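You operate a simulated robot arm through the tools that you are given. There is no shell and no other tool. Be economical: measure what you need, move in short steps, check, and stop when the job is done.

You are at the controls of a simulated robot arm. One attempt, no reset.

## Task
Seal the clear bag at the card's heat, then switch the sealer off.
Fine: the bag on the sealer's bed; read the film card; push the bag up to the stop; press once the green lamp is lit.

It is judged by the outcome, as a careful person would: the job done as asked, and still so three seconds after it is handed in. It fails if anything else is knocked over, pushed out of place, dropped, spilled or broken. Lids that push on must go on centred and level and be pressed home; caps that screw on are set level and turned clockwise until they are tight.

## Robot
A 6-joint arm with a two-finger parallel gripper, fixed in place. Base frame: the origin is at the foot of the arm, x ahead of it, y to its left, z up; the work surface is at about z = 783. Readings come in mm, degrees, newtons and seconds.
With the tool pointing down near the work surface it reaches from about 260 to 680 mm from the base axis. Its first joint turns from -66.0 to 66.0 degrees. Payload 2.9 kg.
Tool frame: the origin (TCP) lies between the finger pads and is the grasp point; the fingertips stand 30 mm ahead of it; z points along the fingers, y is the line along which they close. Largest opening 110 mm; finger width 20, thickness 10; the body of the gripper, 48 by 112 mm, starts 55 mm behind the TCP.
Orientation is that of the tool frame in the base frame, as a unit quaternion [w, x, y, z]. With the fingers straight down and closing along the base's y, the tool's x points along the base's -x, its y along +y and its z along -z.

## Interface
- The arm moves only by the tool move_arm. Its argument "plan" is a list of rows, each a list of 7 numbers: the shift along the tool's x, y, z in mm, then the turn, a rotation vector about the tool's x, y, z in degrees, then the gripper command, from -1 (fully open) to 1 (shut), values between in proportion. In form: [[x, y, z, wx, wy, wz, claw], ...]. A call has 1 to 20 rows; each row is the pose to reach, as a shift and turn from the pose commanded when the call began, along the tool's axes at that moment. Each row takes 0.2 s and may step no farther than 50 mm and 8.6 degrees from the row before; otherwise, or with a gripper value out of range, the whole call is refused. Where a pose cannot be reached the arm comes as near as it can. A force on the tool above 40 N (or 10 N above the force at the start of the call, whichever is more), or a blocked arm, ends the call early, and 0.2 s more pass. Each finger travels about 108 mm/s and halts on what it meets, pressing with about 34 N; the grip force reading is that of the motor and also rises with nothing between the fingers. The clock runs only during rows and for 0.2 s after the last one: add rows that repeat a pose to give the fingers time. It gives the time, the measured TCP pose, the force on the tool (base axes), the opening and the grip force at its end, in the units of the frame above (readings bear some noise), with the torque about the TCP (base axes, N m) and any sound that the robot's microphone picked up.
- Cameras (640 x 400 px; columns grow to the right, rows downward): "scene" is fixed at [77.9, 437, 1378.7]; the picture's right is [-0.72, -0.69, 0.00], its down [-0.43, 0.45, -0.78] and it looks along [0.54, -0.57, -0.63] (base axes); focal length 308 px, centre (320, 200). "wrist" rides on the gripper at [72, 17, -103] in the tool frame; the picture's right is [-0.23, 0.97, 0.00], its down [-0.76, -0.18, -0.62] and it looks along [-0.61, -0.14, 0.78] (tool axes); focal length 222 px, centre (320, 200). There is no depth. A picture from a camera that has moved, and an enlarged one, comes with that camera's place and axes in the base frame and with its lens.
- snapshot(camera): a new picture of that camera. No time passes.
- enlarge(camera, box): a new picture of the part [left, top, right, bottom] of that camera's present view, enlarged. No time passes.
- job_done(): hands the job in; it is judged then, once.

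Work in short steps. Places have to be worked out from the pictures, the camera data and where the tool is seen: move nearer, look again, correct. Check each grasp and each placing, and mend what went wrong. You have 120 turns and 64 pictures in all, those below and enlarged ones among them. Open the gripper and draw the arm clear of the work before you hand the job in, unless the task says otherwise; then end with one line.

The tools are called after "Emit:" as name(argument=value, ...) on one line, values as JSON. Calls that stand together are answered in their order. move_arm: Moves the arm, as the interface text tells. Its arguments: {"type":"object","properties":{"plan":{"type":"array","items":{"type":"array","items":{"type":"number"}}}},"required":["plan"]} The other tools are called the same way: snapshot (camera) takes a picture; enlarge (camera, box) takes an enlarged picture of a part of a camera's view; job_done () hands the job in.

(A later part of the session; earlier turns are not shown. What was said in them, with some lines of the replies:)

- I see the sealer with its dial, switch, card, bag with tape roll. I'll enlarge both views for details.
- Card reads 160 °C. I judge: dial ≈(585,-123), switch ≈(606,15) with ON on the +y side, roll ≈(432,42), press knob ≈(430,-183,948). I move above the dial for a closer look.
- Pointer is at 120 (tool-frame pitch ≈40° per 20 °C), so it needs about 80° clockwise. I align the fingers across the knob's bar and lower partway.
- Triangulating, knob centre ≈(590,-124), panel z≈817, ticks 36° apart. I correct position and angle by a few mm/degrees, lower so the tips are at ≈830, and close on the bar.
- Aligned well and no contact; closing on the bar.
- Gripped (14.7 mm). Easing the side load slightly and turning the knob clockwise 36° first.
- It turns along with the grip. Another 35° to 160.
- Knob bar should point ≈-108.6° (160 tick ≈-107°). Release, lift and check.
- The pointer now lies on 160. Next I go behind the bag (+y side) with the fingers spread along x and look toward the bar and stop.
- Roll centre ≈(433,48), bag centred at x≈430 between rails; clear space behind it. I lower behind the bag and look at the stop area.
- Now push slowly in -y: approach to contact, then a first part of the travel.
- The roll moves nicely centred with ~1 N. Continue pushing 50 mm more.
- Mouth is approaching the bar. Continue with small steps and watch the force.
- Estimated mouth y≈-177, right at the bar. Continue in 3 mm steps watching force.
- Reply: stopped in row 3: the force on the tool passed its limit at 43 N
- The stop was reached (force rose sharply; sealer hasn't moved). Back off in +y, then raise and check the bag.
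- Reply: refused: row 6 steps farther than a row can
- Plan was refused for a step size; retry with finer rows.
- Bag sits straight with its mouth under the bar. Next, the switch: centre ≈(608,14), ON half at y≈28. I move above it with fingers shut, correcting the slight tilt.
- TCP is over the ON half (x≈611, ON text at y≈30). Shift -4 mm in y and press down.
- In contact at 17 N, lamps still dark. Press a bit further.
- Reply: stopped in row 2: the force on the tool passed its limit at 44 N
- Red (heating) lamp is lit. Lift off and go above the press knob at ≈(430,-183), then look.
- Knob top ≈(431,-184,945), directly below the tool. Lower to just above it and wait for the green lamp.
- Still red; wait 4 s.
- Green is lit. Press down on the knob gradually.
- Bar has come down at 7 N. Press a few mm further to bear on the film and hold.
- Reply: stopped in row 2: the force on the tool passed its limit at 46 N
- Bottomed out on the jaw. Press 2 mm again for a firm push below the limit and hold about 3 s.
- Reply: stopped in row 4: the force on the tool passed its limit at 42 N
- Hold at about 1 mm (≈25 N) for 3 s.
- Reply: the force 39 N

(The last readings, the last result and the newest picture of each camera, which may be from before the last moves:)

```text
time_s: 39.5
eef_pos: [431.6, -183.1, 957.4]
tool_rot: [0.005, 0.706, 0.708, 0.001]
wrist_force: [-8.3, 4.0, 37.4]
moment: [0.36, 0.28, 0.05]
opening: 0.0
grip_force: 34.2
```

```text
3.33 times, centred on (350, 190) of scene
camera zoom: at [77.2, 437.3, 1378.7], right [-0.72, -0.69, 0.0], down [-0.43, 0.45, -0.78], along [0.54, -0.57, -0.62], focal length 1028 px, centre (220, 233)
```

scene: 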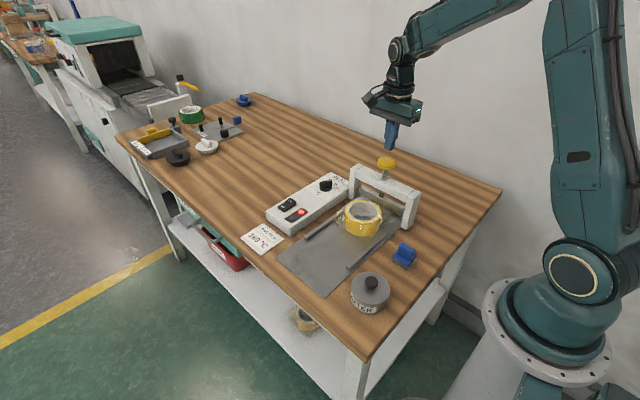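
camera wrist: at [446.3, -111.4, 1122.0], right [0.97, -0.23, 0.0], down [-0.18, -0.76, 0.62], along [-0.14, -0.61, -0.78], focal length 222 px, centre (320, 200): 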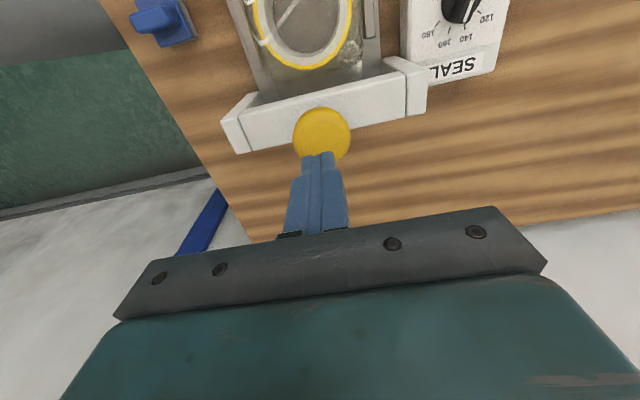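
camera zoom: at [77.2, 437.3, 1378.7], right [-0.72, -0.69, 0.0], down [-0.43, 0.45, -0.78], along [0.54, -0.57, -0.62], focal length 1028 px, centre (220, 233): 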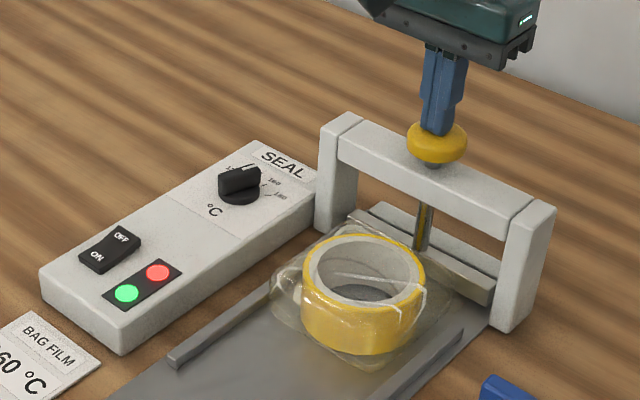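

Held 3 s at ~37 N. Release upward and inspect the seal.

Emit:
move_arm(plan=[[0, 0, -10, 0, 0, 0, 1], [0, 0, -30, 0, 0, 0, 1], [0, 0, -55, 0, 0, 0, 1], [0, 0, -55, 0, 0, 0, 1]])

Emit:
enlarge(camera="scene", box=[340, 160, 430, 235])

Emit:
enlarge(camera="wrist", box=[220, 0, 440, 160])

```text
time_s: 40.5
eef_pos: [432.2, -185.2, 1011.7]
tool_rot: [0.003, 0.707, 0.708, 0.001]
wrist_force: [0.3, -0.3, 0.1]
moment: [-0.02, 0.01, -0.01]
opening: 0.4
grip_force: 33.8
```

```text
5.33 times, centred on (385, 198) of scene
camera zoom: at [77.9, 437.0, 1378.7], right [-0.72, -0.69, 0.0], down [-0.43, 0.45, -0.78], along [0.54, -0.57, -0.63], focal length 1645 px, centre (-27, 213)
```

zoom: 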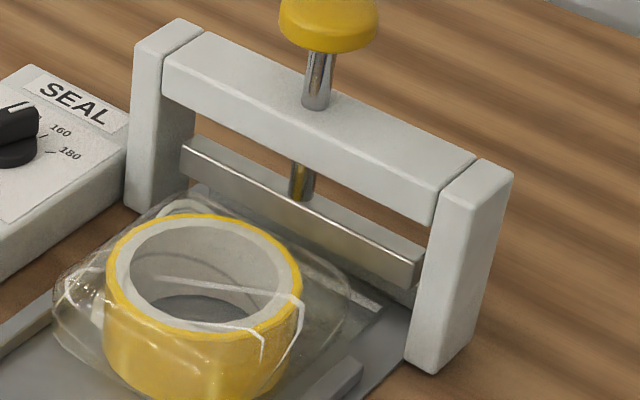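

```text
2.50 times, centred on (330, 80) of wrist
camera zoom: at [448.5, -111.4, 1113.6], right [0.97, -0.23, 0.01], down [-0.18, -0.76, 0.63], along [-0.14, -0.61, -0.78], focal length 555 px, centre (295, 500)
```

zoom: 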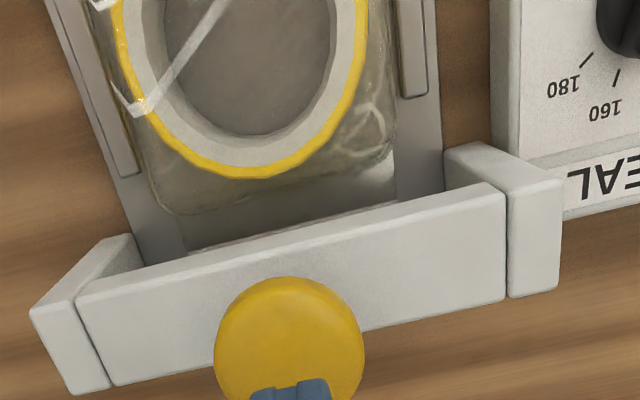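

There seems to be a pale seam across the mouth; enlarge further.

Emit:
enlarge(camera="scene", box=[366, 185, 414, 225])

Emit:
enlarge(camera="wrist", box=[260, 60, 400, 120])

```text
10.00 times, centred on (390, 205) of scene
camera zoom: at [77.9, 437.0, 1378.7], right [-0.72, -0.69, 0.0], down [-0.43, 0.45, -0.78], along [0.54, -0.57, -0.63], focal length 3084 px, centre (-380, 150)
```

zoom: 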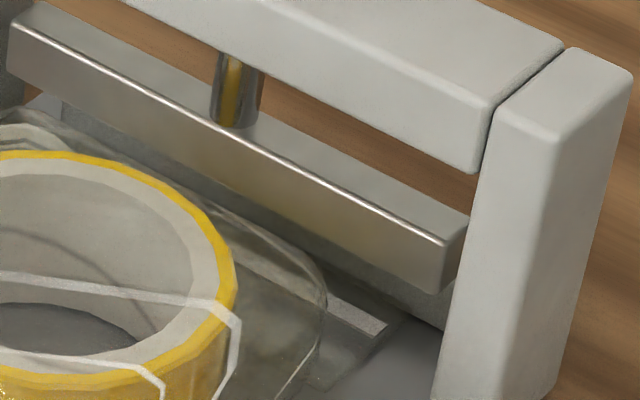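

```text
4.57 times, centred on (330, 90) of wrist
camera zoom: at [448.5, -111.4, 1113.6], right [0.97, -0.23, 0.01], down [-0.18, -0.76, 0.63], along [-0.14, -0.61, -0.78], focal length 1015 px, centre (274, 703)
```

zoom: 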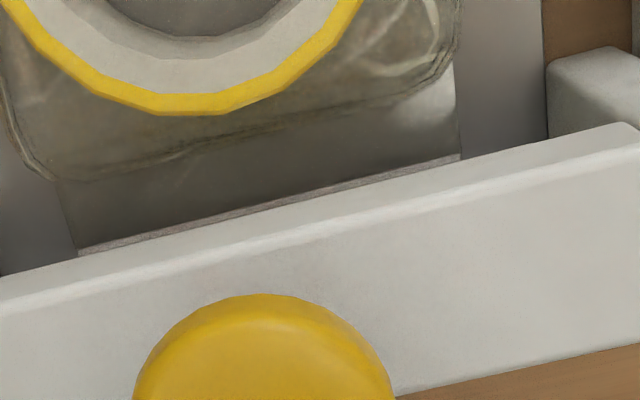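

A full-width seam is visible. Now go to the switch's OFF half (≈611, -1) and hover above it.

Emit:
move_arm(plan=[[25, 25, 0, 0.3, 0, 0, 1], [55, 55, 0, 0.3, 0, 0, 1], [85, 85, 0, 0.3, 0, 0, 1], [115, 112, 10, 0.3, 0, 0, 1], [140, 137, 40, 0.3, 0, 0, 1], [163, 160, 70, 0.3, 0, 0, 1], [184, 179, 100, 0.3, 0, 0, 1], [184, 179, 125, 0.3, 0, 0, 1], [184, 179, 125, 0.3, 0, 0, 1]])

Emit:
enlarge(camera="scene", box=[230, 150, 350, 250])

Emit:
enlarge(camera="wrist", box=[220, 60, 420, 185])

```text
time_s: 42.5
eef_pos: [610.3, -0.7, 886.4]
tool_rot: [0.001, 0.707, 0.707, -0.001]
wrist_force: [-0.2, -1.2, 0.3]
moment: [-0.01, -0.01, -0.02]
opening: 0.0
grip_force: 33.4
```

```text
4.00 times, centred on (290, 200) of scene
camera zoom: at [77.9, 437.0, 1378.7], right [-0.72, -0.69, 0.0], down [-0.43, 0.45, -0.78], along [0.54, -0.57, -0.63], focal length 1234 px, centre (440, 200)
```

zoom: 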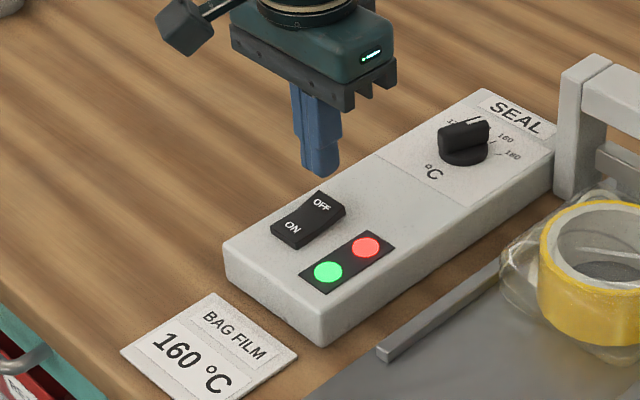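

```text
3.20 times, centred on (320, 122) of wrist
camera zoom: at [627.8, 72.2, 989.0], right [0.97, -0.23, 0.0], down [-0.18, -0.76, 0.63], along [-0.14, -0.61, -0.78], focal length 711 px, centre (320, 448)
```

zoom: 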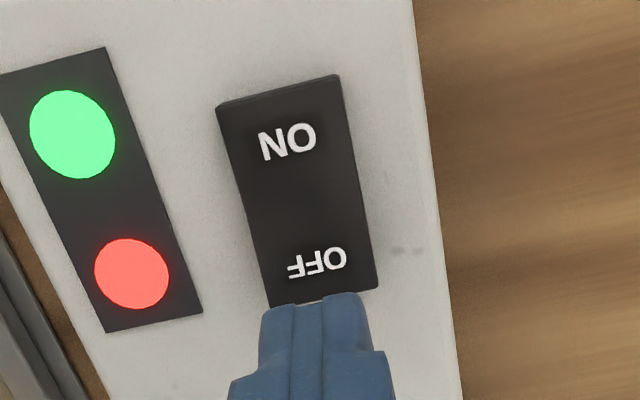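

OFF half spans y≈-4…15; shift +4 mm and press.

Emit:
move_arm(plan=[[4, 0.5, 8, 0, 0, 0, 1], [4, 0.5, 16, 0, 0, 0, 1], [4, 0.5, 20, 0, 0, 0, 1], [4, 0.5, 24, 0, 0, 0, 1], [4, 0.5, 27, 0, 0, 0, 1], [4, 0.5, 30, 0, 0, 0, 1], [4, 0.5, 33, 0, 0, 0, 1], [4, 0.5, 36, 0, 0, 0, 1]])

Emit:
enlarge(camera="scene", box=[230, 150, 350, 250])

```text
time_s: 44.5
eef_pos: [613.1, 2.4, 855.8]
tool_rot: [0.004, 0.707, 0.707, 0.0]
wrist_force: [-1.2, -2.4, 3.8]
moment: [-0.01, 0.07, 0.0]
opening: 0.0
grip_force: 33.9
stopped in row 8: the force on the tool passed its limit at 42 N (the readings are from after the stop); the commanded pose is now the measured one
```

```text
4.00 times, centred on (290, 200) of scene
camera zoom: at [77.8, 437.0, 1378.8], right [-0.72, -0.69, 0.0], down [-0.43, 0.45, -0.78], along [0.54, -0.57, -0.63], focal length 1234 px, centre (440, 200)
```

zoom: 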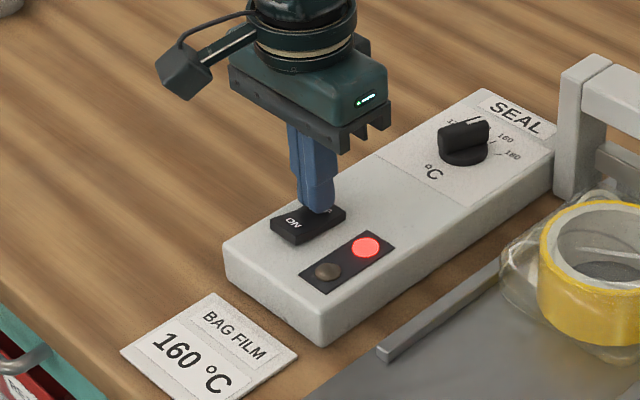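

Green went out but red is still on; lift off, open the gripper and check the switch.

Emit:
move_arm(plan=[[0, 0, -20, 0, 0, 0, 1], [0, 0, -50, 0, 0, 0, 1], [20, 0, -90, 0, 0, 0, 1], [40, 0, -120, 0, 0, 0, 1]])

Emit:
enlarge(camera="scene", box=[230, 150, 350, 250])

Emit:
enlarge(camera="wrist", box=[220, 60, 420, 185])

```text
time_s: 45.5
eef_pos: [610.2, 42.3, 975.4]
tool_rot: [0.004, 0.708, 0.707, 0.0]
wrist_force: [0.9, 0.0, 0.6]
moment: [0.01, -0.01, 0.02]
opening: 0.0
grip_force: 34.2
```

```text
4.00 times, centred on (290, 200) of scene
camera zoom: at [77.9, 437.0, 1378.7], right [-0.72, -0.69, 0.0], down [-0.43, 0.45, -0.78], along [0.54, -0.57, -0.63], focal length 1234 px, centre (440, 200)
```

zoom: 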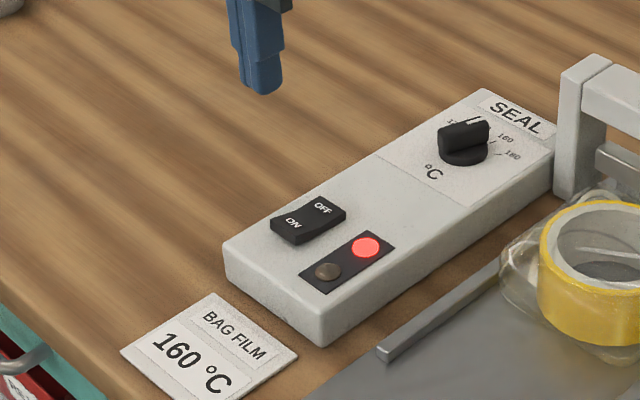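

```text
3.20 times, centred on (320, 122) of wrist
camera zoom: at [627.4, 114.9, 1078.0], right [0.97, -0.23, 0.01], down [-0.18, -0.76, 0.63], along [-0.14, -0.61, -0.78], focal length 711 px, centre (320, 448)
```

zoom: 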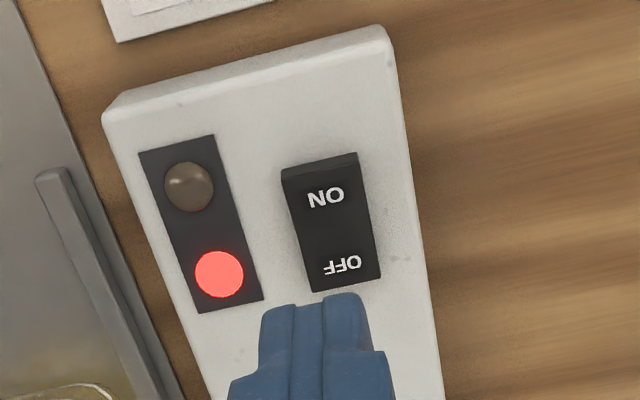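

The rocker is back in its original OFF position; red likely means "still hot". Move clear, open the gripper and wait to see it fade.

Emit:
move_arm(plan=[[20, -40, -30, 0, 0, 0, 0.5], [30, -85, -50, 0, 0, 0, 0], [30, -130, -60, 0, 0, 0, -0.5], [30, -170, -70, 0, 0, 0, -0.5], [30, -170, -70, 0, 0, 0, -0.5], [30, -170, -70, 0, 0, 0, -0.5], [30, -170, -70, 0, 0, 0, -0.5], [30, -170, -70, 0, 0, 0, -0.5], [30, -170, -70, 0, 0, 0, -0.5], [30, -170, -70, 0, 0, 0, -0.5], [30, -170, -70, 0, 0, 0, -0.5], [30, -170, -70, 0, 0, 0, -0.5], [30, -170, -70, 0, 0, 0, -0.5], [30, -170, -70, 0, 0, 0, -0.5], [30, -170, -70, 0, 0, 0, -0.5], [30, -170, -70, 0, 0, 0, -0.5], [30, -170, -70, 0, 0, 0, -0.5], [30, -170, -70, 0, 0, 0, -0.5], [30, -170, -70, 0, 0, 0, -0.5], [30, -170, -70, 0, 0, 0, -0.5]])

Emit:
enlarge(camera="scene", box=[250, 140, 430, 270])

```text
refused: row 1 steps farther than a row can; nothing moved
```

```text
3.08 times, centred on (340, 205) of scene
camera zoom: at [77.9, 437.0, 1378.7], right [-0.72, -0.69, 0.0], down [-0.43, 0.45, -0.78], along [0.54, -0.57, -0.63], focal length 949 px, centre (258, 185)
```

zoom: 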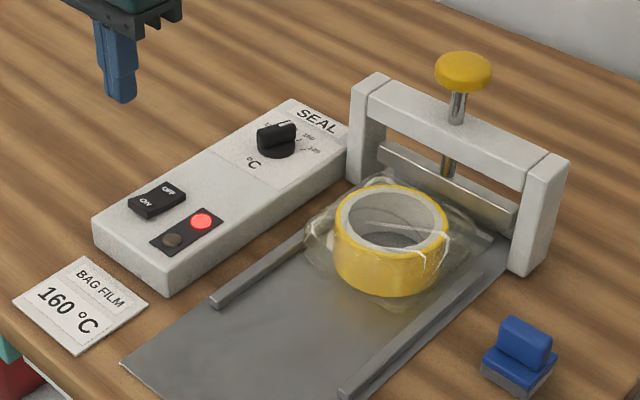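

Retry with smaller first step.

Emit:
move_arm(plan=[[10, 0, -30, 0, 0, 0, 0.5], [15, -25, -60, 0, 0, 0, 0], [20, -60, -80, 0, 0, 0, -0.5], [20, -100, -85, 0, 0, 0, -0.5], [20, -100, -85, 0, 0, 0, -0.5], [20, -100, -85, 0, 0, 0, -0.5], [20, -100, -85, 0, 0, 0, -0.5], [20, -100, -85, 0, 0, 0, -0.5], [20, -100, -85, 0, 0, 0, -0.5], [20, -100, -85, 0, 0, 0, -0.5], [20, -100, -85, 0, 0, 0, -0.5], [20, -100, -85, 0, 0, 0, -0.5], [20, -100, -85, 0, 0, 0, -0.5], [20, -100, -85, 0, 0, 0, -0.5], [20, -100, -85, 0, 0, 0, -0.5], [20, -100, -85, 0, 0, 0, -0.5], [20, -100, -85, 0, 0, 0, -0.5], [20, -100, -85, 0, 0, 0, -0.5], [20, -100, -85, 0, 0, 0, -0.5], [20, -100, -85, 0, 0, 0, -0.5]])

Emit:
snapshot(camera="wrist")

Emit:
snapshot(camera="scene")

```text
time_s: 49.6
eef_pos: [511.5, 64.6, 1059.7]
tool_rot: [0.003, 0.707, 0.707, 0.0]
wrist_force: [0.7, 0.7, 0.5]
moment: [0.0, 0.0, 0.02]
opening: 82.8
grip_force: 0.0
```

```text
13 pictures are left
camera wrist: at [528.8, 137.1, 1162.0], right [0.97, -0.23, 0.01], down [-0.18, -0.76, 0.63], along [-0.14, -0.61, -0.78], focal length 222 px, centre (320, 200)
```

wrist: 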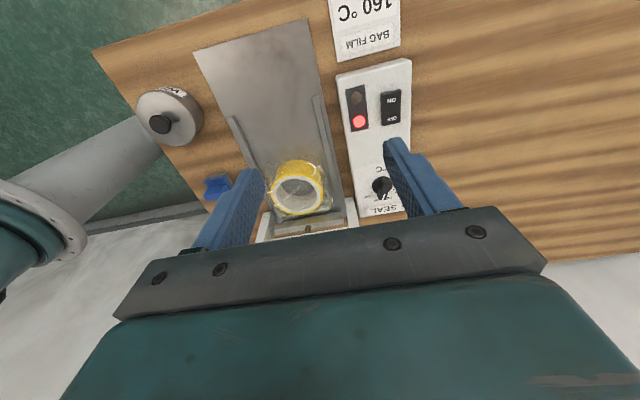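

```text
12 pictures are left
```

scene: 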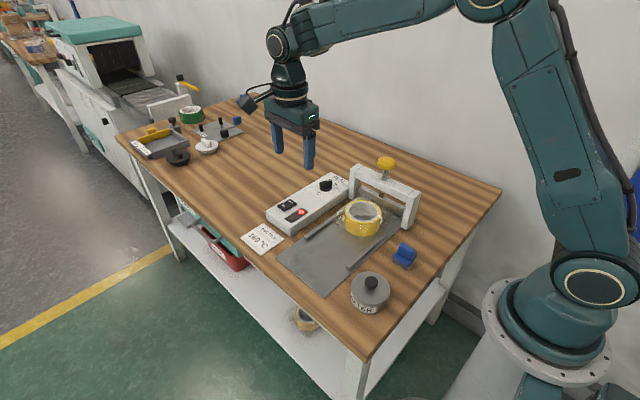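

Rocker geometry matches the initial OFF state. I wait 8 s more to see whether the red lamp goes out as it cools.

Emit:
move_arm(plan=[[0, 0, 0, 0, 0, 0, -0.5], [0, 0, 0, 0, 0, 0, -0.5], [0, 0, 0, 0, 0, 0, -0.5], [0, 0, 0, 0, 0, 0, -0.5], [0, 0, 0, 0, 0, 0, -0.5], [0, 0, 0, 0, 0, 0, -0.5], [0, 0, 0, 0, 0, 0, -0.5], [0, 0, 0, 0, 0, 0, -0.5], [0, 0, 0, 0, 0, 0, -0.5], [0, 0, 0, 0, 0, 0, -0.5], [0, 0, 0, 0, 0, 0, -0.5], [0, 0, 0, 0, 0, 0, -0.5], [0, 0, 0, 0, 0, 0, -0.5], [0, 0, 0, 0, 0, 0, -0.5], [0, 0, 0, 0, 0, 0, -0.5], [0, 0, 0, 0, 0, 0, -0.5], [0, 0, 0, 0, 0, 0, -0.5], [0, 0, 0, 0, 0, 0, -0.5], [0, 0, 0, 0, 0, 0, -0.5], [0, 0, 0, 0, 0, 0, -0.5]])

Emit:
move_arm(plan=[[0, 0, 0, 0, 0, 0, -0.5], [0, 0, 0, 0, 0, 0, -0.5], [0, 0, 0, 0, 0, 0, -0.5], [0, 0, 0, 0, 0, 0, -0.5], [0, 0, 0, 0, 0, 0, -0.5], [0, 0, 0, 0, 0, 0, -0.5], [0, 0, 0, 0, 0, 0, -0.5], [0, 0, 0, 0, 0, 0, -0.5], [0, 0, 0, 0, 0, 0, -0.5], [0, 0, 0, 0, 0, 0, -0.5], [0, 0, 0, 0, 0, 0, -0.5], [0, 0, 0, 0, 0, 0, -0.5], [0, 0, 0, 0, 0, 0, -0.5], [0, 0, 0, 0, 0, 0, -0.5], [0, 0, 0, 0, 0, 0, -0.5], [0, 0, 0, 0, 0, 0, -0.5], [0, 0, 0, 0, 0, 0, -0.5], [0, 0, 0, 0, 0, 0, -0.5], [0, 0, 0, 0, 0, 0, -0.5], [0, 0, 0, 0, 0, 0, -0.5]])

Emit:
enlarge(camera="scene", box=[230, 150, 350, 250])

```text
time_s: 53.9
eef_pos: [511.0, 64.9, 1059.7]
tool_rot: [0.004, 0.707, 0.707, 0.0]
wrist_force: [-0.2, 0.4, -0.2]
moment: [0.0, 0.03, 0.0]
opening: 82.6
grip_force: 0.0
```

```text
time_s: 58.0
eef_pos: [511.7, 64.0, 1058.8]
tool_rot: [0.004, 0.707, 0.707, 0.001]
wrist_force: [-0.2, 0.2, 0.0]
moment: [0.01, 0.01, 0.04]
opening: 82.5
grip_force: 0.0
```

```text
4.00 times, centred on (290, 200) of scene
camera zoom: at [77.9, 437.0, 1378.7], right [-0.72, -0.69, 0.0], down [-0.43, 0.45, -0.78], along [0.54, -0.57, -0.63], focal length 1234 px, centre (440, 200)
```

zoom: 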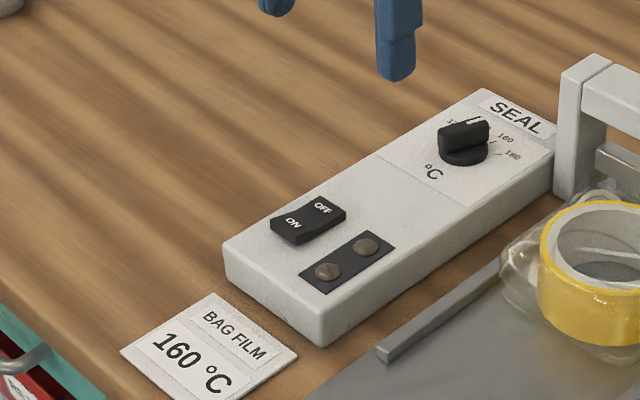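

Both lamps are out with the rocker at OFF. A pale seam that was not there before pressing runs across the bag, which is still in place, and the arm is clear and open. Handing in.

Emit:
job_done()

```text
The job is handed in.
```

I sealed the clear bag at 160 °C, the heat on the card, and switched the sealer off; both lamps are out, and a seam shows across the part of the bag's mouth the cameras could see.
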